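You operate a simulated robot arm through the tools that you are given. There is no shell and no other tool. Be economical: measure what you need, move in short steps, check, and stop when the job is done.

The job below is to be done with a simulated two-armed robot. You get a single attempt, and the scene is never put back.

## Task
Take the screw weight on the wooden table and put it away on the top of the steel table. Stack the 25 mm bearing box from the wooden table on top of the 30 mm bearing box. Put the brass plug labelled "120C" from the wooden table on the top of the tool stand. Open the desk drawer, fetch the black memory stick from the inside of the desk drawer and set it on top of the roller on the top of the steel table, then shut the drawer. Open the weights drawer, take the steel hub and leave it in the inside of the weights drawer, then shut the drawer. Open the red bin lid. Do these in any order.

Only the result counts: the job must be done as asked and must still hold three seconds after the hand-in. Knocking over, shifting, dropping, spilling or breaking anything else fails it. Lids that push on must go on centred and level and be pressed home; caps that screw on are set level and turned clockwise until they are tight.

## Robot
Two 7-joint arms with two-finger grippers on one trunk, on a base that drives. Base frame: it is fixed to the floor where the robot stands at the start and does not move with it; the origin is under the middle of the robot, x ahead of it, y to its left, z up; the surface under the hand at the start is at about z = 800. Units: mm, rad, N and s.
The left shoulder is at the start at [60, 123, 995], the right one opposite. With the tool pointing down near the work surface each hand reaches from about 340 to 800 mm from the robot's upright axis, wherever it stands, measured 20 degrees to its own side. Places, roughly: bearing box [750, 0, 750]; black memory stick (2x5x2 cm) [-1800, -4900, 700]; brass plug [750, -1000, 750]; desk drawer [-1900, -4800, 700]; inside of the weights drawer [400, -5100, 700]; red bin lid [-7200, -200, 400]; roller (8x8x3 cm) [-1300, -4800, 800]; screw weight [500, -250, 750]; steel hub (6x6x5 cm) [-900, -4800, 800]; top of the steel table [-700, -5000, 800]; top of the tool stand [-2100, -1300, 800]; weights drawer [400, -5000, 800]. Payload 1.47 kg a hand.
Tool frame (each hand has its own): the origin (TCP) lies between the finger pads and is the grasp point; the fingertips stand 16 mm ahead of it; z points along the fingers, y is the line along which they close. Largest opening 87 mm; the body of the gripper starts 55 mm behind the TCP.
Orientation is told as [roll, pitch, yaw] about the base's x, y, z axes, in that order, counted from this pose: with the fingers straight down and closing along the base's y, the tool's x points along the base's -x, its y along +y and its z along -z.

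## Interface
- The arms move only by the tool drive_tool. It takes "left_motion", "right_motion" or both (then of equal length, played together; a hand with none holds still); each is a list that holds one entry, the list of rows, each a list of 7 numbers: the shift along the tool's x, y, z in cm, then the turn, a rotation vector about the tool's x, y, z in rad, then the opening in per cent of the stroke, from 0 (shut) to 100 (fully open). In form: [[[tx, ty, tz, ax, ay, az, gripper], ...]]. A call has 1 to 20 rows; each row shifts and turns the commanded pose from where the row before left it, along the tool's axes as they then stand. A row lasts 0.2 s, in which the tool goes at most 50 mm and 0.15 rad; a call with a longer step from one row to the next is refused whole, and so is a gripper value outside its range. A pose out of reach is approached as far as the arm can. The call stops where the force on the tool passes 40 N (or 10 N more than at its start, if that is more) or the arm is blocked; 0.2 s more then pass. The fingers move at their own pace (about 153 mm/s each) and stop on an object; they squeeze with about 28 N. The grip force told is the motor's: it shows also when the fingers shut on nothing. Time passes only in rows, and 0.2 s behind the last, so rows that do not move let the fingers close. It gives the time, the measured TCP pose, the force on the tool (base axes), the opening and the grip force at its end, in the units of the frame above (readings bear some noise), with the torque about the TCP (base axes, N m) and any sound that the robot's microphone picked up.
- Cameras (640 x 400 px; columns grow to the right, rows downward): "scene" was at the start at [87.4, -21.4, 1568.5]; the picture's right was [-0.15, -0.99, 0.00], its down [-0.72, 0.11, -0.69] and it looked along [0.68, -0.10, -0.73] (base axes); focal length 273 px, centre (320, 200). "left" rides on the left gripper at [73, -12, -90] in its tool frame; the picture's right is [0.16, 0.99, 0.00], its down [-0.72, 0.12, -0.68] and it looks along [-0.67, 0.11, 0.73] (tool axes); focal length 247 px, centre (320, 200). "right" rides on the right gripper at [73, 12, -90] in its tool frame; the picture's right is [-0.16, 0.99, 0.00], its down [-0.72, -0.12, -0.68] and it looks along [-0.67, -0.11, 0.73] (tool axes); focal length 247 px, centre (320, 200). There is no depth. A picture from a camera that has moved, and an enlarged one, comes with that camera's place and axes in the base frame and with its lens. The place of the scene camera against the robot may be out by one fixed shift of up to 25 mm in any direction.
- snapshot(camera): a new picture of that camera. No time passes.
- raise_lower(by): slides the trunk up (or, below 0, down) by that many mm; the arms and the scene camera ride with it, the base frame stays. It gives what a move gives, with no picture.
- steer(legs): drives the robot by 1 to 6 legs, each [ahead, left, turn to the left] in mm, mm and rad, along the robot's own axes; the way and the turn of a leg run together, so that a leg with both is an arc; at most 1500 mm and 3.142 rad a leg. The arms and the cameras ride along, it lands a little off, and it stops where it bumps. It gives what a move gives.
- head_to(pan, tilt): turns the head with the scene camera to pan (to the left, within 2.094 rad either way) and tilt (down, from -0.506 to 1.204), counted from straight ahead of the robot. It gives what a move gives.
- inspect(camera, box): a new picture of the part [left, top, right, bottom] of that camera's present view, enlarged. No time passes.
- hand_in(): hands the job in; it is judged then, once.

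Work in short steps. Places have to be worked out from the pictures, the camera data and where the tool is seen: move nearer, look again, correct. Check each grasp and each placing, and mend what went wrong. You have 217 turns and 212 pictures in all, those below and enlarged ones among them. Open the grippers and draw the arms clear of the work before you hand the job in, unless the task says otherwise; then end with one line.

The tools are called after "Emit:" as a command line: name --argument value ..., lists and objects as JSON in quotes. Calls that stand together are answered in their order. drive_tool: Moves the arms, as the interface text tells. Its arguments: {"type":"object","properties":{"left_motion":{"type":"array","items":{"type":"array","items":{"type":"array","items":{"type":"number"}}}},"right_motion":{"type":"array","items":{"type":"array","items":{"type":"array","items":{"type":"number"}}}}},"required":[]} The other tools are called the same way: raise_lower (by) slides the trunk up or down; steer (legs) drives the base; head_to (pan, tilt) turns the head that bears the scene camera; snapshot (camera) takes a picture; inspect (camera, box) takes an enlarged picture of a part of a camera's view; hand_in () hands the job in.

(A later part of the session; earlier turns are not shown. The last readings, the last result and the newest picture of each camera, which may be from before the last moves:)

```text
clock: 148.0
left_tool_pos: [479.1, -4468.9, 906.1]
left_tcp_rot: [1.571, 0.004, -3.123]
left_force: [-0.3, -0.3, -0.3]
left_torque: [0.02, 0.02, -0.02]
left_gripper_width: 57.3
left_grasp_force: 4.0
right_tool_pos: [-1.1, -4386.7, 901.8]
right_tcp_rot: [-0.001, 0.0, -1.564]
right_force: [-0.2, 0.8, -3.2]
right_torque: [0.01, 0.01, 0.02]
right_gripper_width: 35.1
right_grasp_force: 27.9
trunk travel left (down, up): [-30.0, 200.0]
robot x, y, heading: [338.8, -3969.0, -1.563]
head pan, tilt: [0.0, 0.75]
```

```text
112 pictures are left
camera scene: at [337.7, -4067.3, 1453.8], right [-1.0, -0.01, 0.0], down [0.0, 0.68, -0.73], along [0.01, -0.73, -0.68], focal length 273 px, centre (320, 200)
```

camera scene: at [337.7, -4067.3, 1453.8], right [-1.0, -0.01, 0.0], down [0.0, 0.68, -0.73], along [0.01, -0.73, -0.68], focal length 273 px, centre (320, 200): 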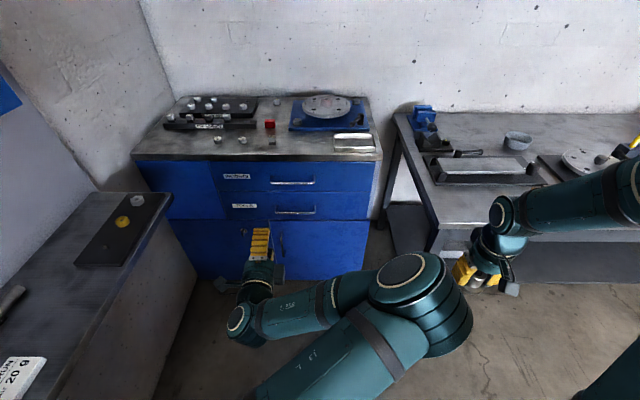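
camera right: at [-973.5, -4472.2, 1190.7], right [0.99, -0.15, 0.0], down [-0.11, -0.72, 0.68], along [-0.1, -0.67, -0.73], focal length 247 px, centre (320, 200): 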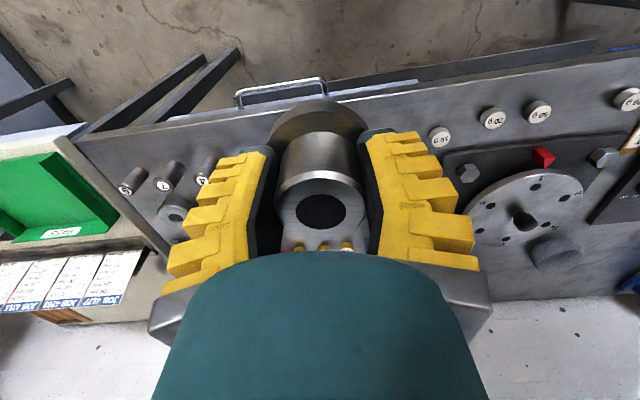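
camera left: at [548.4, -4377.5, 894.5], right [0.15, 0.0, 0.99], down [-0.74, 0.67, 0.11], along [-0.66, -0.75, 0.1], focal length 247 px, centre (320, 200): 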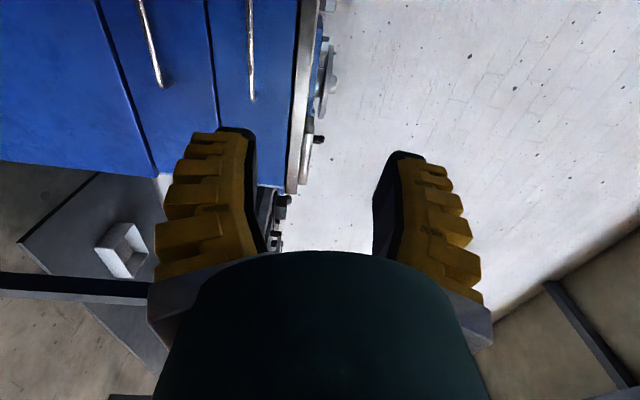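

The hand frame is now x→+x, y→up, z→forward. I lower the hand to the handle height and drive 280 mm closer, leaving a stand-off.

Emit:
drive_tool --left_motion '[[[-0.7, -3, 0, 0, 0, 0, 80], [-0.7, -3, 0, 0, 0, 0, 80], [-0.7, -3, 0, 0, 0, 0, 80], [-0.7, -3, 0, 0, 0, 0, 80], [0, 0, 0, 0, 0, 0, 80]]]'

Emit:
steer --legs '[[280, 0, 0]]'

Emit:
snapshot --camera "left"

Emit:
snapshot --camera "scene"

```text
clock: 149.2
left_tool_pos: [449.6, -4468.5, 784.8]
left_tcp_rot: [1.571, 0.002, -3.122]
left_force: [0.8, 0.2, 0.1]
left_torque: [0.01, 0.0, -0.01]
left_gripper_width: 73.1
left_grasp_force: 2.3
right_tool_pos: [-1.3, -4386.9, 902.2]
right_tcp_rot: [0.0, 0.0, -1.564]
right_force: [-0.5, -0.7, -3.1]
right_torque: [-0.01, 0.03, 0.03]
right_gripper_width: 34.9
right_grasp_force: 28.4
trunk travel left (down, up): [-30.0, 200.0]
robot x, y, heading: [341.8, -3964.2, -1.563]
head pan, tilt: [0.0, 0.75]
```

```text
clock: 151.2
left_tool_pos: [452.4, -4754.9, 783.2]
left_tcp_rot: [1.568, 0.003, -3.124]
left_force: [-1.0, -0.1, -0.1]
left_torque: [-0.04, -0.02, 0.0]
left_gripper_width: 72.9
left_grasp_force: 2.9
right_tool_pos: [0.6, -4672.8, 902.0]
right_tcp_rot: [-0.001, 0.001, -1.564]
right_force: [-0.1, -0.4, -4.2]
right_torque: [0.0, 0.01, 0.01]
right_gripper_width: 35.1
right_grasp_force: 28.0
trunk travel left (down, up): [-30.0, 200.0]
robot x, y, heading: [345.0, -4249.2, -1.559]
head pan, tilt: [0.0, 0.75]
```

```text
111 pictures are left
camera left: at [522.7, -4663.0, 772.5], right [0.16, 0.0, 0.99], down [-0.74, 0.67, 0.12], along [-0.66, -0.75, 0.11], focal length 247 px, centre (320, 200)
```

left: 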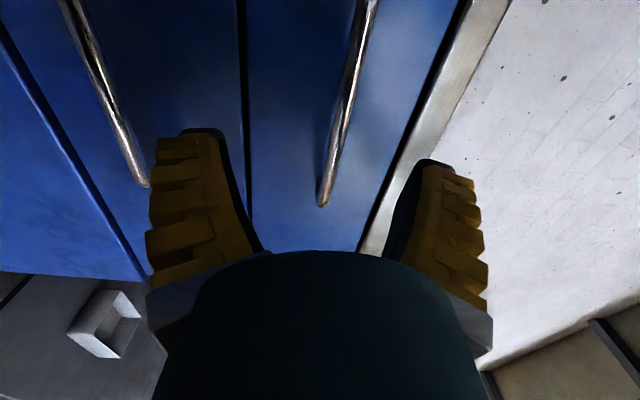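

```text
110 pictures are left
camera scene: at [339.5, -4353.0, 1453.7], right [-1.0, -0.01, 0.0], down [0.0, 0.68, -0.73], along [0.0, -0.73, -0.68], focal length 273 px, centre (320, 200)
```

scene: 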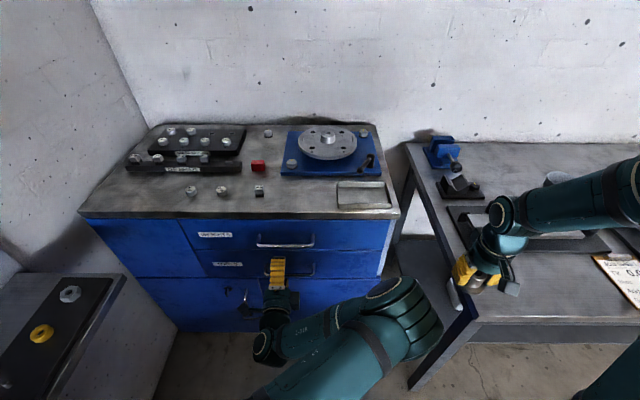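

Triangulating the bar gives y≈-4834, z≈800. I raise the hand 17 mm, advance 75 mm over the bar, and close.

Emit:
drive_tool --left_motion '[[[0, 1.7, 0, 0, 0, 0, 80], [0, 0, 3, 0, 0, 0, 80], [0, 0, 3, 0, 0, 0, 80], [0, 0, 1.6, 0, 0, 0, 80], [0, 0, 0, 0, 0, 0, 80]]]'

Emit:
snapshot --camera "left"

Emit:
inspect --camera "scene" --box '[220, 200, 340, 300]'

```text
clock: 152.4
left_tool_pos: [454.2, -4830.2, 802.9]
left_tcp_rot: [1.57, 0.001, -3.123]
left_force: [-0.3, 1.1, 0.2]
left_torque: [-0.01, 0.03, 0.0]
left_gripper_width: 73.0
left_grasp_force: 2.5
right_tool_pos: [0.6, -4671.7, 902.5]
right_tcp_rot: [0.001, 0.001, -1.564]
right_force: [-0.4, 0.8, -3.9]
right_torque: [0.0, 0.02, -0.02]
right_gripper_width: 35.2
right_grasp_force: 28.6
trunk travel left (down, up): [-30.0, 200.0]
robot x, y, heading: [342.4, -4248.9, -1.56]
head pan, tilt: [0.0, 0.75]
```

```text
109 pictures are left
camera left: at [525.4, -4739.7, 790.1], right [0.16, 0.0, 0.99], down [-0.74, 0.67, 0.11], along [-0.66, -0.75, 0.11], focal length 247 px, centre (320, 200)
```

left: 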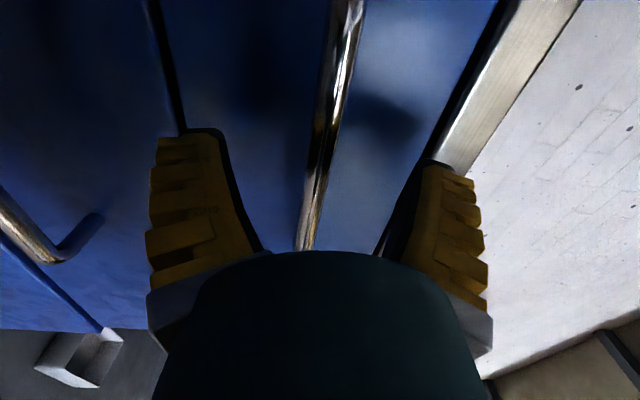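

```text
4.00 times, centred on (280, 250) of scene
camera zoom: at [339.5, -4352.1, 1453.8], right [-1.0, -0.01, 0.0], down [0.0, 0.68, -0.73], along [0.0, -0.73, -0.68], focal length 1092 px, centre (480, 0)
```

zoom: 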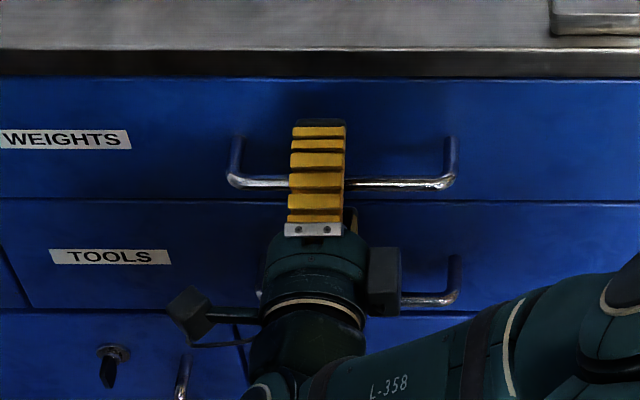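

The bar lies between the fingers. I close on it.

Emit:
drive_tool --left_motion '[[[0, 0, 0.3, 0, 0, 0, 40], [0, 0, 0, 0, 0, 0, 0], [0, 0, 0, 0, 0, 0, 0], [0, 0, 0, 0, 0, 0, 0]]]'

Emit:
snapshot --camera "left"

```text
clock: 153.4
left_tool_pos: [453.4, -4834.2, 801.2]
left_tcp_rot: [1.567, 0.002, -3.124]
left_force: [-0.6, -4.1, -17.1]
left_torque: [-0.14, 0.1, 0.07]
left_gripper_width: 0.0
left_grasp_force: 29.5
right_tool_pos: [1.1, -4672.8, 900.9]
right_tcp_rot: [0.0, 0.002, -1.564]
right_force: [-0.1, -0.1, -3.5]
right_torque: [0.01, 0.01, 0.02]
right_gripper_width: 34.9
right_grasp_force: 28.1
trunk travel left (down, up): [-30.0, 200.0]
robot x, y, heading: [340.0, -4247.7, -1.564]
head pan, tilt: [0.0, 0.75]
```

```text
107 pictures are left
camera left: at [525.1, -4742.7, 788.6], right [0.16, 0.0, 0.99], down [-0.74, 0.67, 0.12], along [-0.66, -0.75, 0.1], focal length 247 px, centre (320, 200)
```

left: 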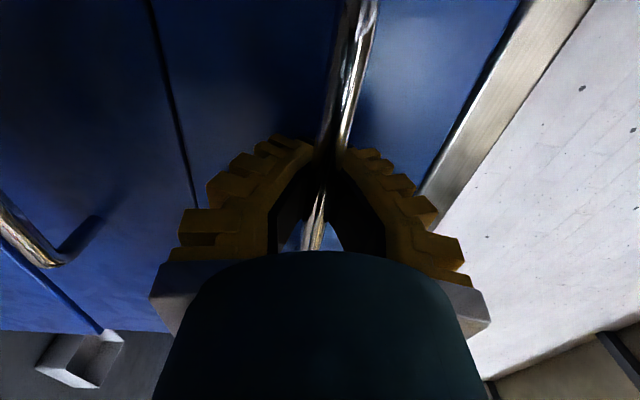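

The tips closed beyond the bar, trapping it in the V. I pull 80 mm with the arm to test.

Emit:
drive_tool --left_motion '[[[0, 0, -2, 0, 0, 0, 0], [0, 0, -2, 0, 0, 0, 0], [0, 0, -2, 0, 0, 0, 0], [0, 0, -2, 0, 0, 0, 0], [0, 0, 0, 0, 0, 0, 0]]]'

Emit:
snapshot --camera "left"

Emit:
snapshot --camera "scene"

```text
clock: 154.6
left_tool_pos: [451.1, -4755.4, 801.6]
left_tcp_rot: [1.572, 0.003, -3.123]
left_force: [-1.5, -1.3, -3.5]
left_torque: [-0.05, 0.01, -0.08]
left_gripper_width: 0.0
left_grasp_force: 28.5
right_tool_pos: [1.9, -4671.2, 901.3]
right_tcp_rot: [0.0, 0.005, -1.563]
right_force: [-0.3, -0.2, -4.9]
right_torque: [-0.01, -0.04, 0.04]
right_gripper_width: 35.1
right_grasp_force: 27.5
trunk travel left (down, up): [-30.0, 200.0]
robot x, y, heading: [340.3, -4251.2, -1.565]
head pan, tilt: [0.0, 0.75]
```

```text
106 pictures are left
camera left: at [522.9, -4663.0, 789.8], right [0.16, 0.0, 0.99], down [-0.74, 0.67, 0.11], along [-0.66, -0.74, 0.11], focal length 247 px, centre (320, 200)
```

left: 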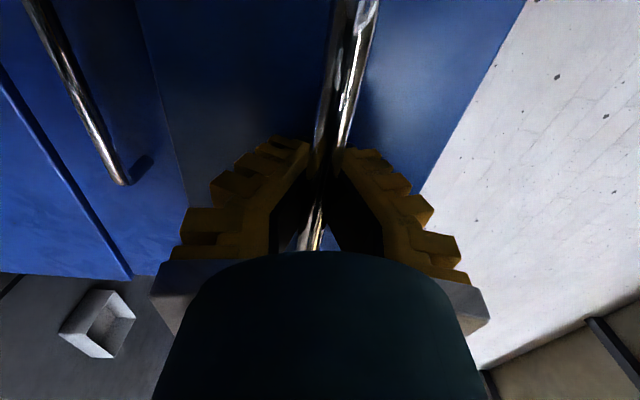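

```text
105 pictures are left
camera scene: at [339.5, -4352.5, 1453.8], right [-1.0, -0.01, 0.0], down [0.0, 0.68, -0.73], along [0.0, -0.73, -0.68], focal length 273 px, centre (320, 200)
```

scene: 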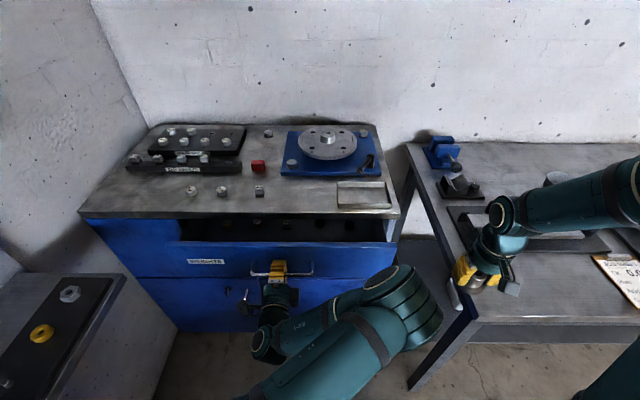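

The drawer slides open easily. I drive back 190 mm to open it wider and look inside.

Emit:
steer --legs '[[-190, 0, 0]]'

Emit:
snapshot --camera "scene"

Emit:
snapshot --camera "right"

```text
clock: 156.1
left_tool_pos: [452.1, -4566.7, 801.7]
left_tcp_rot: [1.573, 0.001, -3.121]
left_force: [-0.4, -0.4, 0.4]
left_torque: [-0.06, 0.0, -0.01]
left_gripper_width: 0.0
left_grasp_force: 28.2
right_tool_pos: [0.3, -4484.8, 901.8]
right_tcp_rot: [-0.001, 0.001, -1.561]
right_force: [-0.9, 0.2, -3.3]
right_torque: [-0.03, 0.01, -0.01]
right_gripper_width: 34.6
right_grasp_force: 27.8
trunk travel left (down, up): [-30.0, 200.0]
robot x, y, heading: [339.7, -4065.3, -1.559]
head pan, tilt: [0.0, 0.75]
```

```text
104 pictures are left
camera scene: at [338.4, -4164.3, 1454.0], right [-1.0, -0.01, 0.0], down [-0.01, 0.68, -0.73], along [0.01, -0.73, -0.68], focal length 273 px, centre (320, 200)
```

scene: 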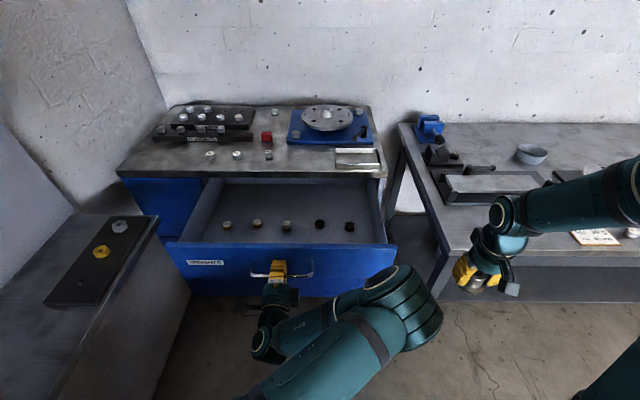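

```text
103 pictures are left
camera right: at [12.2, -4411.9, 990.3], right [0.99, -0.15, 0.0], down [-0.11, -0.72, 0.68], along [-0.1, -0.67, -0.73], focal length 247 px, centre (320, 200)
```

right: 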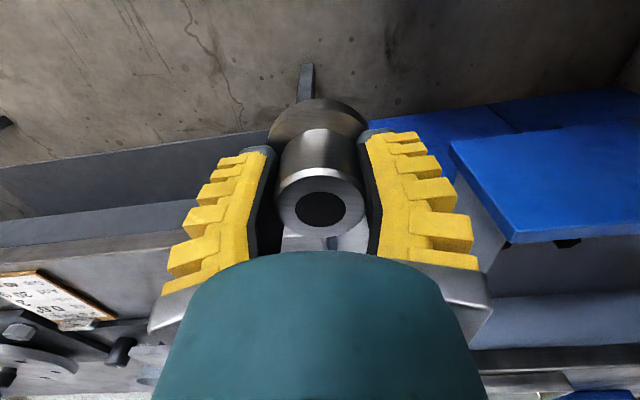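

The drawer is open about 270 mm with a row of small weights in the middle and free floor at the front. I release the handle, back the left hand off and turn it back to pointing down, out of the right arm's way.

Emit:
drive_tool --left_motion '[[[0, 0, 0, 0, 0, 0, 80], [0, 0, 0, 0, 0, 0, 80], [0, 0, -4, 0, 0, 0, 80], [0, 0, -4, 0, 0, 0, 80], [0, 3, -3, 0, 0, 0, 80], [0, 4, 0, 0, 0, -0.131, 80], [4, 0, 0, 0, 0, -0.131, 80], [3, 0, 0, 0, 0, -0.131, 80], [0, 0, 0, 0, 0, -0.131, 80], [0, 0, 0, 0, 0, -0.131, 80], [0, 0, 0, 0, 0, -0.131, 80], [0, 0, 0, 0, 0, -0.131, 80], [0, 0, 0, 0, 0, -0.131, 80], [0, 0, 0, 0, 0, -0.131, 80], [0, 0, 0, 0, 0, -0.131, 80], [0, 0, 0, 0, 0, -0.131, 80], [0, 0, 0, 0, 0, -0.131, 80], [0, 0, 0, 0, 0, 0, 80]]]'

Emit:
snapshot --camera "scene"

```text
clock: 159.9
left_tool_pos: [501.1, -4488.6, 818.8]
left_tcp_rot: [-2.154, -1.57, 0.605]
left_force: [-0.7, -0.2, -1.1]
left_torque: [0.02, 0.0, 0.03]
left_gripper_width: 72.9
left_grasp_force: 2.5
left hand out of reach, approached as far as the arm can: row 5, 6, 7
right_tool_pos: [-0.6, -4486.4, 902.2]
right_tcp_rot: [0.0, 0.001, -1.562]
right_force: [-0.1, -0.4, -3.7]
right_torque: [0.01, 0.0, 0.0]
right_gripper_width: 34.8
right_grasp_force: 28.6
trunk travel left (down, up): [-30.0, 200.0]
robot x, y, heading: [339.3, -4064.9, -1.557]
head pan, tilt: [0.0, 0.75]
```

```text
102 pictures are left
camera scene: at [338.3, -4165.3, 1453.8], right [-1.0, -0.01, 0.0], down [-0.01, 0.68, -0.73], along [0.01, -0.73, -0.68], focal length 273 px, centre (320, 200)
```

scene: 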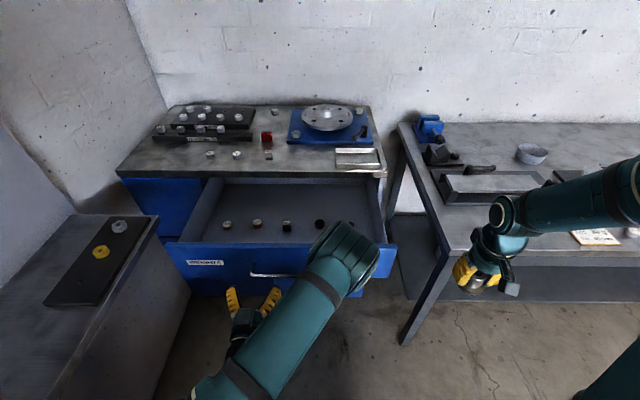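

The drawer stays open. I raise the trunk 100 mm for clearance and pitch the left hand back to pointing down.

Emit:
raise_lower --by 100

Emit:
drive_tool --left_motion '[[[0, 0, 0, 0, 0.143, 0, 80], [0, 0, 0, 0, 0.143, 0, 80], [0, 0, 0, 0, 0.143, 0, 80], [0, 0, 0, 0, 0.143, 0, 80], [0, 0, 0, 0, 0.143, 0, 80], [0, 0, 0, 0, 0.143, 0, 80], [0, 0, 0, 0, 0.143, 0, 80], [0, 0, 0, 0, 0.143, 0, 80], [0, 0, 0, 0, 0.143, 0, 80], [0, 0, 0, 0, 0.143, 0, 80], [0, 0, 0, 0, 0.141, 0, 80], [0, 2, -4, 0, 0, 0, 80], [0, 2, -4, 0, 0, 0, 80], [0, 2, -4, 0, 0, 0, 80], [0, 0, 0, 0, 0, 0, 80]]]'

Emit:
snapshot --camera "scene"

```text
clock: 161.2
left_tool_pos: [503.5, -4487.8, 917.4]
left_tcp_rot: [2.978, -1.572, 1.756]
left_force: [0.0, -0.7, 0.0]
left_torque: [0.01, 0.02, 0.0]
left_gripper_width: 73.0
left_grasp_force: 2.7
right_tool_pos: [-1.1, -4485.2, 1002.4]
right_tcp_rot: [0.0, 0.001, -1.562]
right_force: [0.3, -0.8, -3.1]
right_torque: [0.02, 0.03, 0.03]
right_gripper_width: 35.1
right_grasp_force: 28.0
trunk travel left (down, up): [-130.0, 100.0]
robot x, y, heading: [335.2, -4058.7, -1.563]
head pan, tilt: [0.0, 0.75]
```

```text
clock: 164.4
left_tool_pos: [560.1, -4518.1, 1010.8]
left_tcp_rot: [0.001, -0.001, -1.549]
left_force: [0.5, 1.3, 0.6]
left_torque: [-0.01, -0.01, 0.01]
left_gripper_width: 72.8
left_grasp_force: 2.8
left hand out of reach, approached as far as the arm can: row 1, 2, 3
right_tool_pos: [-1.0, -4486.4, 1000.9]
right_tcp_rot: [0.002, 0.002, -1.562]
right_force: [-0.2, -0.7, -3.3]
right_torque: [0.0, -0.04, 0.02]
right_gripper_width: 34.9
right_grasp_force: 28.3
trunk travel left (down, up): [-130.0, 100.0]
robot x, y, heading: [337.2, -4063.9, -1.561]
head pan, tilt: [0.0, 0.75]
```

```text
101 pictures are left
camera scene: at [337.7, -4166.1, 1553.7], right [-1.0, -0.01, 0.0], down [-0.01, 0.68, -0.73], along [0.01, -0.73, -0.68], focal length 273 px, centre (320, 200)
```

scene: 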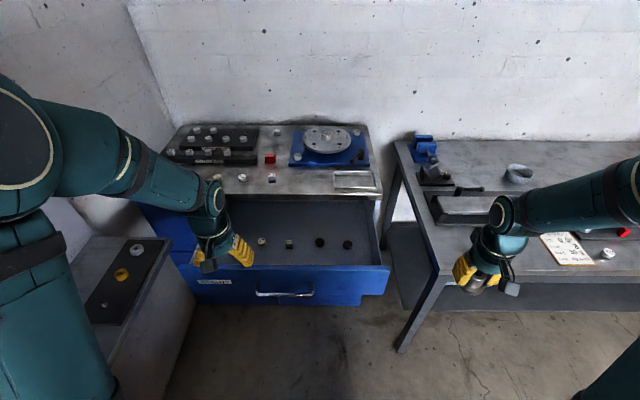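

The drawer is unobstructed now. I bring the hub over its front half with the right hand.

Emit:
drive_tool --right_motion '[[[-2.4, 3.5, 0, 0, 0, 0, 0], [-2.4, 3.5, 0, 0, 0, 0, 0], [-2.4, 3.5, 0, 0, 0, 0, 0], [-2.4, 3.5, 0, 0, 0, 0, 0], [-2.4, 3.5, 0, 0, 0, 0, 0], [-2.4, 3.5, 0, 0, 0, 0, 0], [-2.4, 3.5, 0, 0, 0, 0, 0], [0, 0, 0, 0, 0, 0, 0]]]'

Emit:
snapshot --camera "right"

Emit:
snapshot --camera "left"

Emit:
snapshot --camera "scene"

```text
clock: 166.2
left_tool_pos: [559.1, -4517.0, 1009.1]
left_tcp_rot: [0.0, -0.002, -1.55]
left_force: [-0.2, 0.8, 0.8]
left_torque: [-0.03, 0.0, -0.01]
left_gripper_width: 73.0
left_grasp_force: 2.5
right_tool_pos: [247.9, -4649.6, 999.3]
right_tcp_rot: [-0.001, -0.001, -1.562]
right_force: [0.4, 1.4, -3.8]
right_torque: [0.0, -0.01, 0.02]
right_gripper_width: 34.9
right_grasp_force: 27.9
trunk travel left (down, up): [-130.0, 100.0]
robot x, y, heading: [336.4, -4063.8, -1.562]
head pan, tilt: [0.0, 0.75]
```

```text
100 pictures are left
camera right: at [259.5, -4576.1, 1087.5], right [0.99, -0.15, 0.0], down [-0.11, -0.73, 0.68], along [-0.1, -0.67, -0.73], focal length 247 px, centre (320, 200)
```

right: 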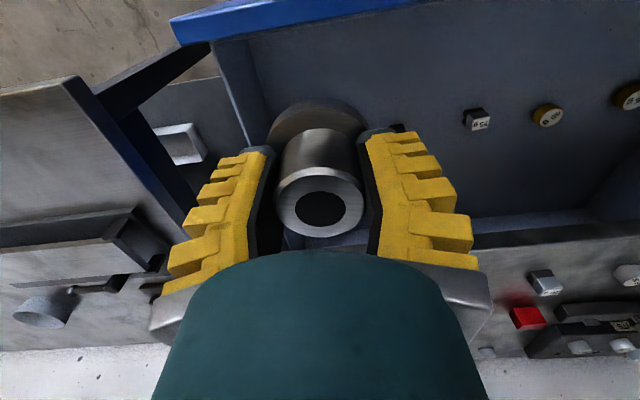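

```text
99 pictures are left
camera left: at [545.6, -4444.3, 1098.9], right [0.98, 0.18, 0.0], down [0.13, -0.72, 0.68], along [0.12, -0.67, -0.73], focal length 247 px, centre (320, 200)
```

left: 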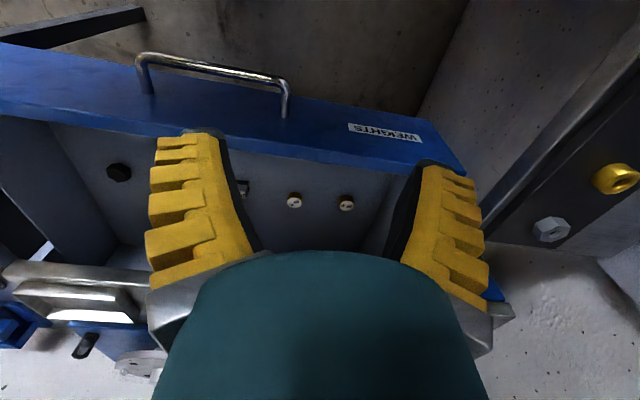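

```text
98 pictures are left
camera scene: at [337.7, -4164.8, 1553.9], right [-1.0, -0.01, 0.0], down [-0.01, 0.68, -0.73], along [0.01, -0.73, -0.68], focal length 273 px, centre (320, 200)
```

scene: 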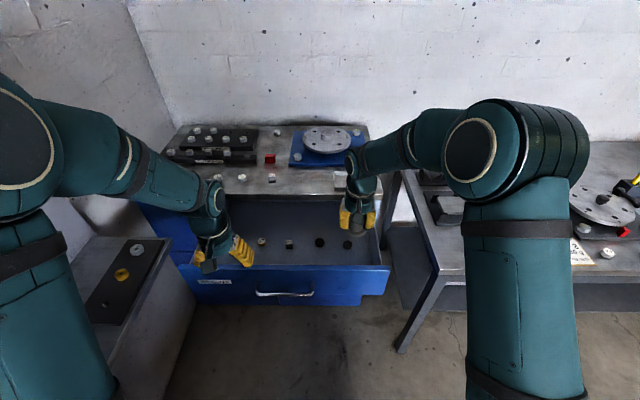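

A drawer weight triangulates to z≈750, so the floor is near z=730; weights lie at y≈-4771 and the front wall at y≈-4606. I set the hub down at about [270, -4682], lowering to z≈790 first.

Emit:
drive_tool --right_motion '[[[-3.2, 2.2, 0, 0, 0, 0, 0], [0, 0, 4.2, 0, 0, 0, 0], [0, 0, 4.2, 0, 0, 0, 0], [0, 0, 4.2, 0, 0, 0, 0], [0, 0, 4.2, 0, 0, 0, 0], [0, 0, 4.0, 0, 0, 0, 0], [0, 0, 0, 0, 0, 0, 0]]]'

Emit:
snapshot --camera "right"

Emit:
inspect --camera "scene" --box '[180, 180, 420, 320]'

```text
clock: 167.8
left_tool_pos: [559.7, -4518.4, 1009.3]
left_tcp_rot: [0.0, -0.002, -1.55]
left_force: [-0.1, 0.5, -0.5]
left_torque: [0.0, 0.01, 0.02]
left_gripper_width: 73.0
left_grasp_force: 1.7
right_tool_pos: [269.9, -4681.7, 795.3]
right_tcp_rot: [-0.001, -0.001, -1.562]
right_force: [-0.4, -0.1, -3.5]
right_torque: [0.0, -0.02, 0.02]
right_gripper_width: 34.9
right_grasp_force: 28.2
trunk travel left (down, up): [-130.0, 100.0]
robot x, y, heading: [339.8, -4064.4, -1.564]
head pan, tilt: [0.0, 0.75]
```

```text
97 pictures are left
camera right: at [281.3, -4608.3, 882.6], right [0.99, -0.15, 0.0], down [-0.11, -0.72, 0.68], along [-0.1, -0.67, -0.73], focal length 247 px, centre (320, 200)
```

right: 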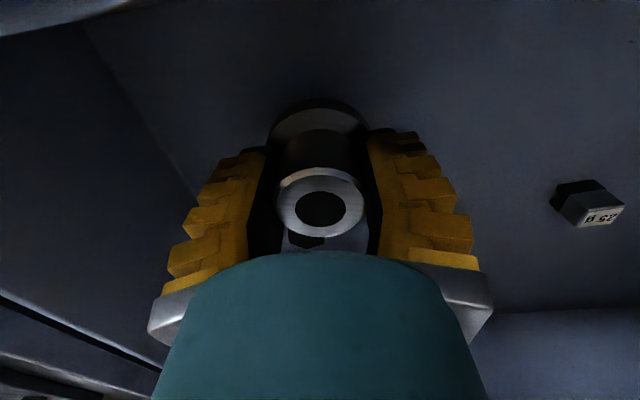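

```text
2.67 times, centred on (300, 250) of scene
camera zoom: at [338.5, -4164.9, 1553.9], right [-1.0, -0.01, 0.0], down [-0.01, 0.68, -0.73], along [0.01, -0.73, -0.68], focal length 728 px, centre (373, 67)
```

zoom: 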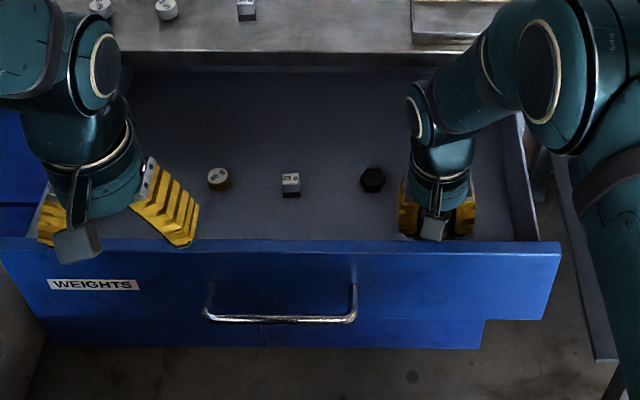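

The wrist camera is very near the drawer's front panel. I raise 60 mm, turn the hand 0.8 rad so the camera swings clear, and check.

Emit:
drive_tool --right_motion '[[[0, 0, -4, 0, 0, 0, 0], [0, 0, -4, 0, 0, 0, 0], [0, 0, 0, 0, 0, 0.133, 0], [0, 0, 0, 0, 0, 0.133, 0], [0, 0, 0, 0, 0, 0.133, 0], [0, 0, 0, 0, 0, 0.133, 0], [0, 0, 0, 0, 0, 0.133, 0], [0, 0, 0, 0, 0, 0.133, 0], [0, 0, 0, 0, 0, 0, 0]]]'

Emit:
snapshot --camera "right"

Emit:
snapshot --camera "scene"

```text
clock: 169.8
left_tool_pos: [560.2, -4518.1, 1009.6]
left_tcp_rot: [-0.001, -0.002, -1.55]
left_force: [-0.4, 0.7, 0.0]
left_torque: [0.0, 0.02, -0.02]
left_gripper_width: 73.3
left_grasp_force: 2.7
right_tool_pos: [268.9, -4683.8, 873.4]
right_tcp_rot: [-0.001, 0.001, -2.361]
right_force: [-0.2, 0.7, -2.8]
right_torque: [-0.03, 0.02, 0.0]
right_gripper_width: 34.7
right_grasp_force: 28.4
trunk travel left (down, up): [-130.0, 100.0]
robot x, y, heading: [337.0, -4060.3, -1.561]
head pan, tilt: [0.0, 0.75]
```

```text
95 pictures are left
camera right: at [329.9, -4640.7, 961.5], right [0.58, -0.81, 0.0], down [-0.6, -0.43, 0.68], along [-0.55, -0.4, -0.73], focal length 247 px, centre (320, 200)
```

right: 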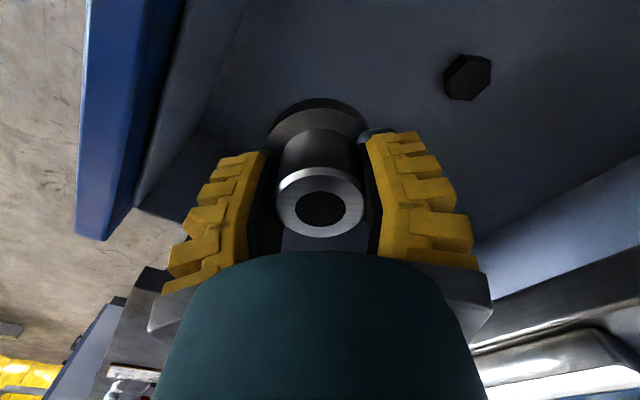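

```text
94 pictures are left
camera scene: at [338.4, -4165.4, 1553.8], right [-1.0, -0.01, 0.0], down [-0.01, 0.68, -0.73], along [0.01, -0.73, -0.68], focal length 273 px, centre (320, 200)
```

scene: 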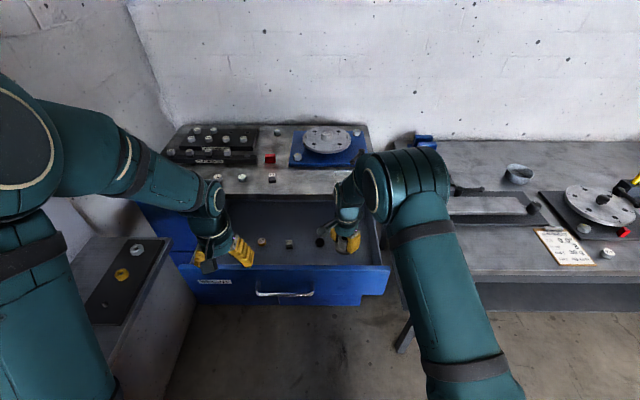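

The camera is now well inside the drawer opening. I lower the hub to the drawer floor.

Emit:
drive_tool --right_motion '[[[0, 0, 4, 0, 0, 0, 0], [0, 0, 4, 0, 0, 0, 0], [0, 0, 1.5, 0, 0, 0, 0], [0, 0, 0.5, 0, 0, 0, 0], [0, 0, 0.4, 0, 0, 0, 0], [0, 0, 0.4, 0, 0, 0, 0], [0, 0, 0, 0, 0, 0, 0]]]'

Emit:
snapshot --camera "right"

Emit:
inspect --camera "scene" --box '[180, 180, 420, 320]'

```text
clock: 171.4
left_tool_pos: [559.9, -4517.7, 1009.9]
left_tcp_rot: [-0.001, -0.001, -1.549]
left_force: [0.4, 0.2, 0.5]
left_torque: [0.01, 0.0, 0.0]
left_gripper_width: 73.2
left_grasp_force: 2.2
right_tool_pos: [268.5, -4683.4, 766.9]
right_tcp_rot: [0.002, -0.002, -2.362]
right_force: [-2.8, -2.4, 16.1]
right_torque: [-0.07, 0.09, -0.01]
right_gripper_width: 35.7
right_grasp_force: 28.5
trunk travel left (down, up): [-130.0, 100.0]
robot x, y, heading: [339.7, -4065.5, -1.561]
head pan, tilt: [0.0, 0.75]
```

```text
93 pictures are left
camera right: at [329.6, -4640.1, 855.0], right [0.58, -0.81, 0.0], down [-0.6, -0.43, 0.68], along [-0.55, -0.4, -0.73], focal length 247 px, centre (320, 200)
```

right: 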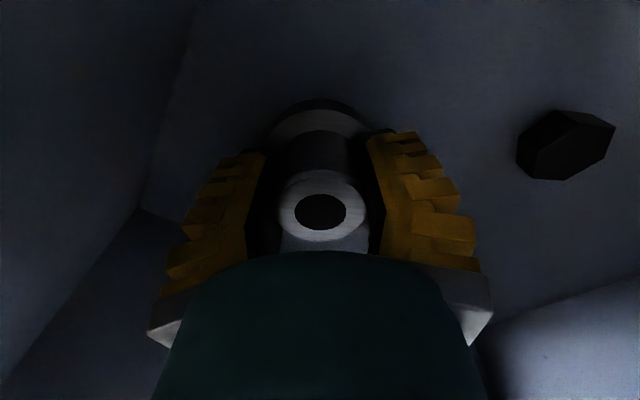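

```text
2.67 times, centred on (300, 250) of scene
camera zoom: at [338.4, -4163.8, 1554.0], right [-1.0, -0.01, 0.0], down [-0.01, 0.68, -0.73], along [0.01, -0.73, -0.68], focal length 728 px, centre (373, 67)
```

zoom: 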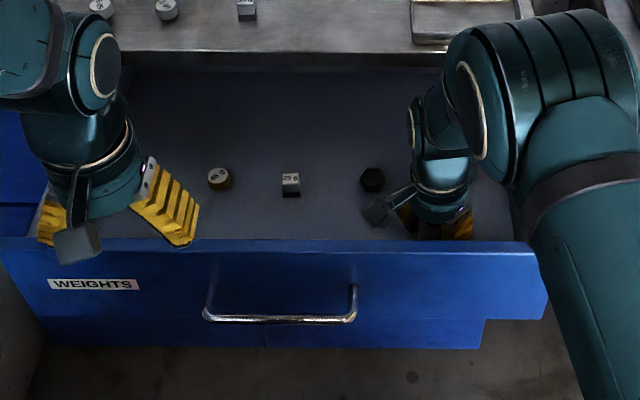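

Contact at z≈767 as predicted. I ease off, open, and lift out.

Emit:
drive_tool --right_motion '[[[0, 0, -0.2, 0, 0, 0, 0], [0, 0, 0, 0, 0, 0, 65], [0, 0, 0, 0, 0, 0, 65], [0, 0, 0, 0, 0, 0, 65], [0, 0, -3, 0, 0, 0, 65], [0, 0, -4, 0, 0, 0, 65], [0, 0, -4, 0, 0, 0, 65], [0, 0, -4, 0, 0, 0, 65], [0, 0, -4, 0, 0, 0, 65], [0, 0, 0, 0, 0, -0.133, 65], [0, 0, 0, 0, 0, -0.133, 65], [0, 0, 0, 0, 0, -0.133, 65], [0, 0, 0, 0, 0, -0.133, 65], [0, 0, 0, 0, 0, -0.133, 65], [0, 0, 0, 0, 0, -0.133, 65], [0, 0, 0, 0, 0, 0, 65]]]'

Emit:
snapshot --camera "right"

Emit:
snapshot --camera "scene"

```text
clock: 174.8
left_tool_pos: [560.1, -4517.3, 1009.4]
left_tcp_rot: [0.001, -0.003, -1.55]
left_force: [-0.4, -0.9, -0.4]
left_torque: [0.02, 0.05, 0.02]
left_gripper_width: 73.0
left_grasp_force: 2.3
right_tool_pos: [268.7, -4682.4, 958.4]
right_tcp_rot: [0.0, 0.001, -1.561]
right_force: [-0.4, -0.2, 0.6]
right_torque: [-0.01, 0.03, -0.02]
right_gripper_width: 61.5
right_grasp_force: 3.5
trunk travel left (down, up): [-130.0, 100.0]
robot x, y, heading: [340.2, -4065.2, -1.56]
head pan, tilt: [0.0, 0.75]
```

```text
91 pictures are left
camera right: at [280.1, -4610.0, 1045.9], right [0.99, -0.15, 0.0], down [-0.11, -0.73, 0.68], along [-0.1, -0.67, -0.73], focal length 247 px, centre (320, 200)
```

right: 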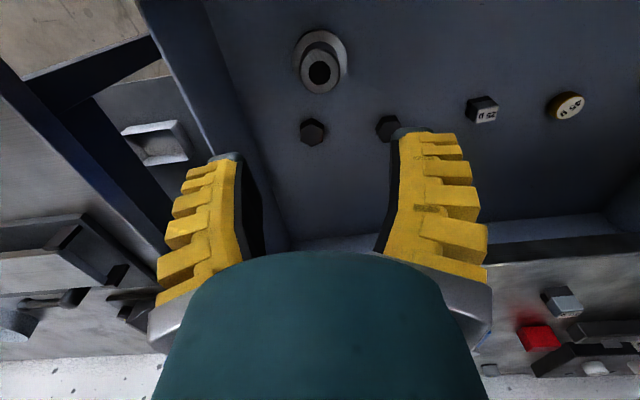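

```text
90 pictures are left
camera scene: at [338.5, -4165.1, 1553.8], right [-1.0, -0.01, 0.0], down [-0.01, 0.68, -0.73], along [0.01, -0.73, -0.68], focal length 273 px, centre (320, 200)
```

scene: 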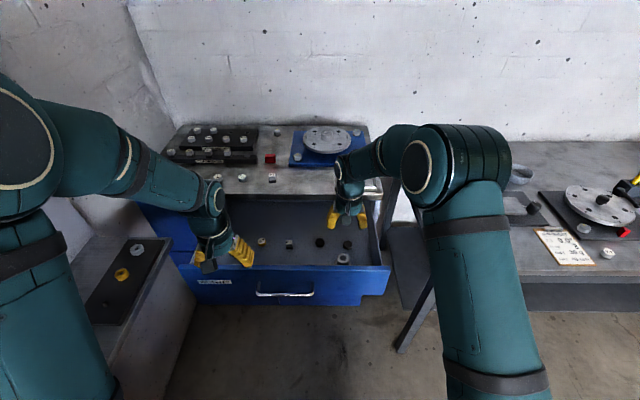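

The hub stands flat on the drawer floor. I withdraw the right hand and bring the left hand, fingers shut, down in front of the handle bar to push the drawer closed.

Emit:
drive_tool --left_motion '[[[1.0, -3.7, 0, 0, 0, 0, 0], [1.0, -3.7, 0, 0, 0, 0, 0], [0.8, -3.7, 0, 0, 0, 0, 0], [0, 0, 4.2, 0, 0, 0, 0], [0, 0, 4.2, 0, 0, 0, 0], [0, 0, 4.2, 0, 0, 0, 0], [0, 0, 4.2, 0, 0, 0, 0], [0, 0, 4.2, 0, 0, 0, 0], [0, 0, 0, 0, 0, 0, 0]]]' --right_motion '[[[0, 0, -4, 0, 0, 0, 65], [4, -1.5, -1, 0, 0, 0, 65], [4, -1.5, 0, 0, 0, 0, 65], [4, -1.5, 0, 0, 0, 0, 65], [4, -1.5, 0, 0, 0, 0, 65], [4, -1.5, 0, 0, 0, 0, 65], [2, -1.5, 0, 0, 0, 0, 65], [0, 0, 0, 0, 0, 0, 65], [0, 0, 0, 0, 0, 0, 65]]]'

Emit:
snapshot --camera "left"

Emit:
snapshot --camera "scene"

```text
clock: 176.8
left_tool_pos: [447.3, -4492.2, 801.7]
left_tcp_rot: [-0.001, -0.002, -1.549]
left_force: [-0.3, -0.1, -0.5]
left_torque: [0.05, 0.01, -0.01]
left_gripper_width: 0.0
left_grasp_force: 27.7
right_tool_pos: [176.1, -4464.2, 1008.2]
right_tcp_rot: [-0.001, 0.0, -1.563]
right_force: [-1.0, 0.3, 0.6]
right_torque: [-0.05, -0.02, -0.02]
right_gripper_width: 61.2
right_grasp_force: 3.8
trunk travel left (down, up): [-130.0, 100.0]
robot x, y, heading: [338.2, -4063.4, -1.559]
head pan, tilt: [0.0, 0.75]
```

```text
89 pictures are left
camera left: at [434.1, -4417.8, 890.8], right [0.98, 0.18, 0.0], down [0.13, -0.72, 0.68], along [0.12, -0.67, -0.73], focal length 247 px, centre (320, 200)
```

left: 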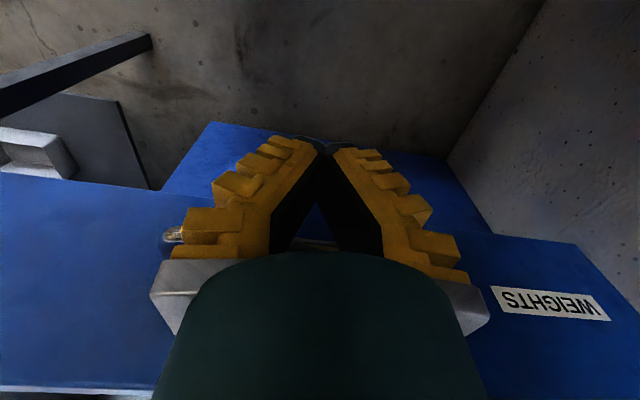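

```text
88 pictures are left
camera scene: at [338.3, -4164.4, 1553.9], right [-1.0, -0.01, 0.0], down [-0.01, 0.68, -0.73], along [0.01, -0.73, -0.68], focal length 273 px, centre (320, 200)
```

scene: 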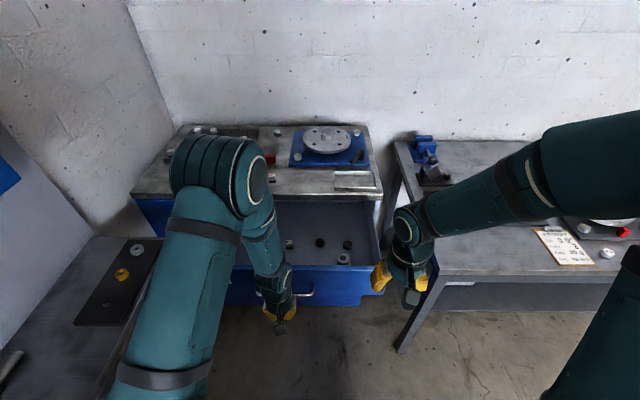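

I push with the arm first: 220 mm forward in steps.

Emit:
drive_tool --left_motion '[[[-4, 0, 0, 0, 0, 0, 0], [-3, 0, 0, 0, 0, 0, 0], [-3, 0, 0, 0, 0, 0, 0], [-3, 0, 0, 0, 0, 0, 0], [-3, 0, 0, 0, 0, 0, 0], [-3, 0, 0, 0, 0, 0, 0], [-3, 0, 0, 0, 0, 0, 0], [0, 0, 0, 0, 0, 0, 0]]]'

Emit:
snapshot --camera "scene"

```text
clock: 178.6
left_tool_pos: [452.9, -4710.8, 803.2]
left_tcp_rot: [0.0, -0.003, -1.549]
left_force: [0.5, 0.2, 0.0]
left_torque: [-0.02, 0.04, 0.02]
left_gripper_width: 0.0
left_grasp_force: 28.5
right_tool_pos: [177.3, -4465.3, 1006.4]
right_tcp_rot: [0.0, 0.001, -1.563]
right_force: [0.2, 0.4, -0.6]
right_torque: [-0.01, -0.01, -0.02]
right_gripper_width: 61.3
right_grasp_force: 3.8
trunk travel left (down, up): [-130.0, 100.0]
robot x, y, heading: [336.9, -4063.7, -1.562]
head pan, tilt: [0.0, 0.75]
```

```text
87 pictures are left
camera scene: at [338.4, -4164.6, 1553.9], right [-1.0, -0.01, 0.0], down [-0.01, 0.68, -0.73], along [0.01, -0.73, -0.68], focal length 273 px, centre (320, 200)
```

scene: 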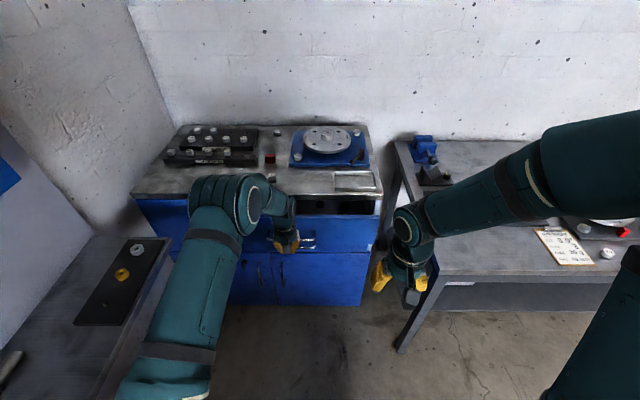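

The drawer is closing. I drive 70 mm ahead and push the rest with the arm.

Emit:
steer --legs '[[70, 0, 0]]'

Emit:
drive_tool --left_motion '[[[-1.5, 0, 0, 0, 0, 0, 0], [-1.5, 0, 0, 0, 0, 0, 0], [-1, 0, 0, 0, 0, 0, 0], [-0.5, 0, 0, 0, 0, 0, 0], [-0.5, 0, 0, 0, 0, 0, 0], [-0.5, 0, 0, 0, 0, 0, 0], [-0.5, 0, 0, 0, 0, 0, 0], [0, 0, 0, 0, 0, 0, 0]]]'

Emit:
inspect --camera "scene" --box '[130, 120, 400, 320]'

```text
clock: 179.7
left_tool_pos: [453.7, -4781.9, 801.3]
left_tcp_rot: [0.0, -0.001, -1.551]
left_force: [0.4, -0.8, -0.4]
left_torque: [0.03, 0.0, 0.01]
left_gripper_width: 0.1
left_grasp_force: 28.3
right_tool_pos: [177.8, -4536.1, 1007.9]
right_tcp_rot: [0.0, 0.002, -1.563]
right_force: [-1.1, -0.4, -0.4]
right_torque: [0.06, 0.0, 0.01]
right_gripper_width: 61.4
right_grasp_force: 3.7
trunk travel left (down, up): [-130.0, 100.0]
robot x, y, heading: [340.0, -4131.8, -1.561]
head pan, tilt: [0.0, 0.75]
```

```text
clock: 180.5
left_tool_pos: [453.0, -4808.0, 796.8]
left_tcp_rot: [0.003, 0.028, -1.552]
left_force: [-0.5, 19.1, 4.6]
left_torque: [-0.15, 0.01, -0.26]
left_gripper_width: 0.0
left_grasp_force: 28.3
right_tool_pos: [176.1, -4533.8, 1008.5]
right_tcp_rot: [-0.001, 0.001, -1.561]
right_force: [-0.2, -0.1, 0.3]
right_torque: [0.07, 0.01, 0.01]
right_gripper_width: 61.5
right_grasp_force: 3.3
trunk travel left (down, up): [-130.0, 100.0]
robot x, y, heading: [339.1, -4130.5, -1.56]
head pan, tilt: [0.0, 0.75]
stopped in row 4 (left hand): the force on the tool passed its limit at 49 N (the readings are from after the stop); the commanded pose is now the measured one
```

```text
2.00 times, centred on (265, 220) of scene
camera zoom: at [339.0, -4233.2, 1554.0], right [-1.0, -0.01, 0.0], down [-0.01, 0.68, -0.73], along [0.01, -0.73, -0.68], focal length 546 px, centre (430, 160)
```

zoom: 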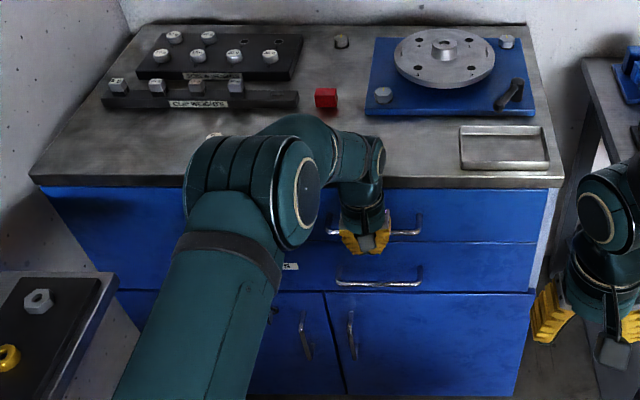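

The push met a hard stop at y≈-4808, matching a closed drawer. I retreat the left hand, raise it, and check.

Emit:
drive_tool --left_motion '[[[3, 0, 0, 0, 0, 0, 0], [4, 0, 0, 0, 0, 0, 0], [4, 0, 0, 0, 0, 0, 0], [4, 0, 0, 0, 0, 0, 0], [4, 0, 0, 0, 0, 0, 0], [4, 0.5, -1, 0, 0, 0, 60], [3, 1, -3, 0, 0, 0, 60], [0, 1, -4, 0, 0, 0, 60], [0, 1, -4, 0, 0, 0, 60], [0, 1, -4, 0, 0, 0, 60], [0, 1, -4, 0, 0, 0, 60], [0, 0, 0, 0, 0, 0, 60]]]'

Emit:
snapshot --camera "scene"

Emit:
inspect --camera "scene" --box '[150, 150, 390, 310]'

```text
clock: 183.1
left_tool_pos: [503.3, -4554.9, 1003.1]
left_tcp_rot: [0.002, 0.022, -1.553]
left_force: [0.9, -1.0, -0.1]
left_torque: [0.0, -0.01, 0.0]
left_gripper_width: 57.4
left_grasp_force: 3.6
right_tool_pos: [176.3, -4535.1, 1007.1]
right_tcp_rot: [-0.001, 0.0, -1.562]
right_force: [-0.3, 0.1, -0.3]
right_torque: [0.03, 0.03, 0.01]
right_gripper_width: 61.1
right_grasp_force: 3.2
trunk travel left (down, up): [-130.0, 100.0]
robot x, y, heading: [336.7, -4133.9, -1.566]
head pan, tilt: [0.0, 0.75]
```

```text
85 pictures are left
camera scene: at [338.8, -4235.5, 1553.7], right [-1.0, -0.01, 0.0], down [-0.01, 0.68, -0.73], along [0.01, -0.73, -0.68], focal length 273 px, centre (320, 200)
```

scene: 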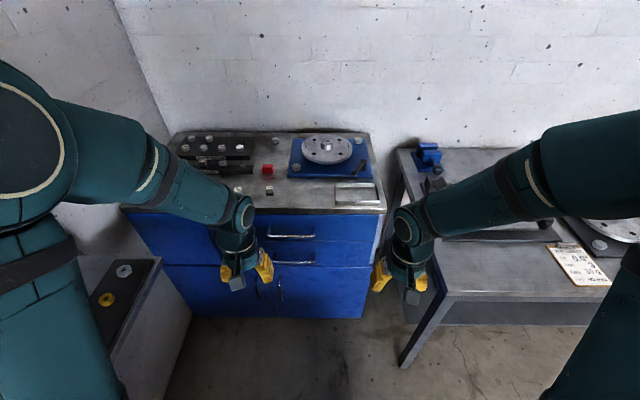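

```text
2.50 times, centred on (270, 230) of scene
camera zoom: at [338.8, -4235.5, 1553.7], right [-1.0, -0.01, 0.0], down [-0.01, 0.68, -0.73], along [0.01, -0.73, -0.68], focal length 683 px, centre (445, 125)
```

zoom: 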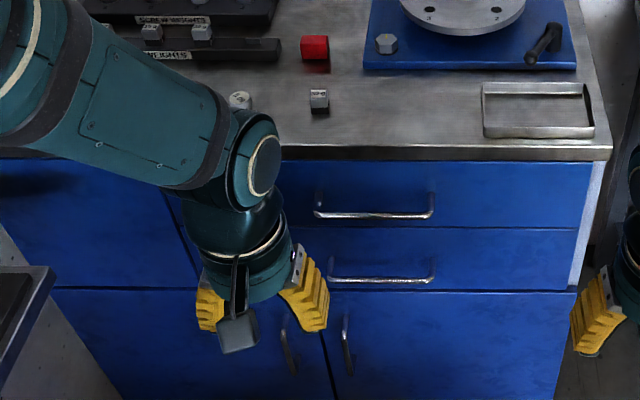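

The weights drawer is closed flush. Next I back up and strafe right to the desk.

Emit:
steer --legs '[[-300, 0, 0], [0, -1100, 0], [0, -1100, 0]]'

Emit:
snapshot --camera "scene"

```text
clock: 184.9
left_tool_pos: [495.8, -4313.9, 1003.1]
left_tcp_rot: [0.005, 0.022, -1.56]
left_force: [0.7, -0.7, -0.5]
left_torque: [0.02, -0.03, 0.01]
left_gripper_width: 57.4
left_grasp_force: 3.8
right_tool_pos: [168.8, -4291.3, 1006.4]
right_tcp_rot: [0.001, 0.003, -1.571]
right_force: [-1.7, -0.3, 0.2]
right_torque: [0.04, 0.01, 0.0]
right_gripper_width: 61.3
right_grasp_force: 3.4
trunk travel left (down, up): [-130.0, 100.0]
robot x, y, heading: [338.0, -3888.1, -1.57]
head pan, tilt: [0.0, 0.75]
stopped in leg 1: the robot was blocked; the commanded pose is now the measured one
```

```text
83 pictures are left
camera scene: at [333.0, -3994.4, 1553.7], right [-1.0, 0.0, 0.0], down [0.0, 0.68, -0.73], along [0.0, -0.73, -0.68], focal length 273 px, centre (320, 200)
```

scene: 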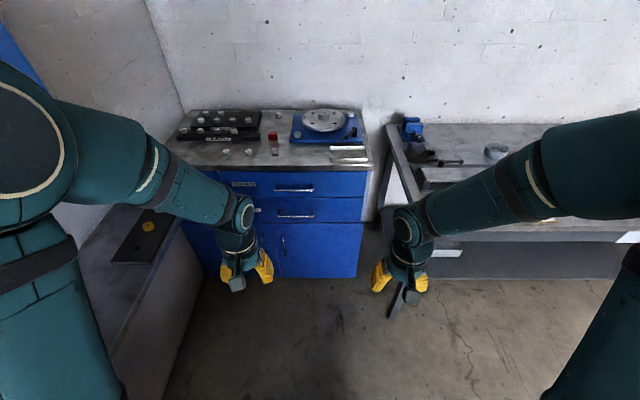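

The base was blocked behind at y≈-3888. I step 40 mm ahead and strafe right, where the floor is open.

Emit:
steer --legs '[[40, 0, 0], [0, -1100, 0], [0, -1100, 0]]'

Emit:
head_to --pan -0.3 --tilt 0.75

Emit:
snapshot --camera "scene"

```text
clock: 205.1
left_tool_pos: [-1716.8, -4405.3, 1004.5]
left_tcp_rot: [0.002, 0.021, -1.507]
left_force: [0.0, -0.1, 0.0]
left_torque: [-0.01, -0.05, 0.03]
left_gripper_width: 57.3
left_grasp_force: 3.5
right_tool_pos: [-2044.5, -4399.0, 1007.5]
right_tcp_rot: [0.003, 0.002, -1.52]
right_force: [-0.5, -0.2, 0.6]
right_torque: [-0.02, -0.02, -0.01]
right_gripper_width: 61.5
right_grasp_force: 3.3
trunk travel left (down, up): [-130.0, 100.0]
robot x, y, heading: [-1898.2, -3987.2, -1.521]
head pan, tilt: [0.0, 0.75]
```

```text
clock: 205.9
left_tool_pos: [-1717.1, -4405.6, 1003.5]
left_tcp_rot: [0.002, 0.021, -1.507]
left_force: [-0.1, -0.2, 0.9]
left_torque: [0.0, -0.03, -0.01]
left_gripper_width: 57.2
left_grasp_force: 3.3
right_tool_pos: [-2043.0, -4397.3, 1006.8]
right_tcp_rot: [0.001, 0.002, -1.52]
right_force: [-0.2, -1.1, 0.1]
right_torque: [-0.01, 0.0, 0.01]
right_gripper_width: 61.3
right_grasp_force: 3.4
trunk travel left (down, up): [-130.0, 100.0]
robot x, y, heading: [-1896.3, -3991.4, -1.518]
head pan, tilt: [-0.3, 0.75]
```

```text
82 pictures are left
camera scene: at [-1919.7, -4090.3, 1553.8], right [-0.97, 0.25, 0.0], down [0.17, 0.66, -0.73], along [-0.18, -0.71, -0.68], focal length 273 px, centre (320, 200)
```

scene: 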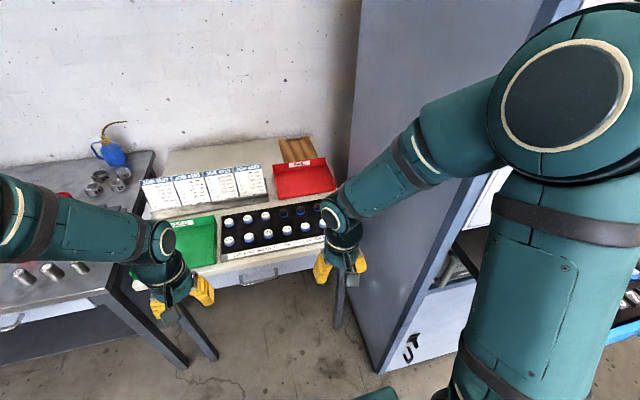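

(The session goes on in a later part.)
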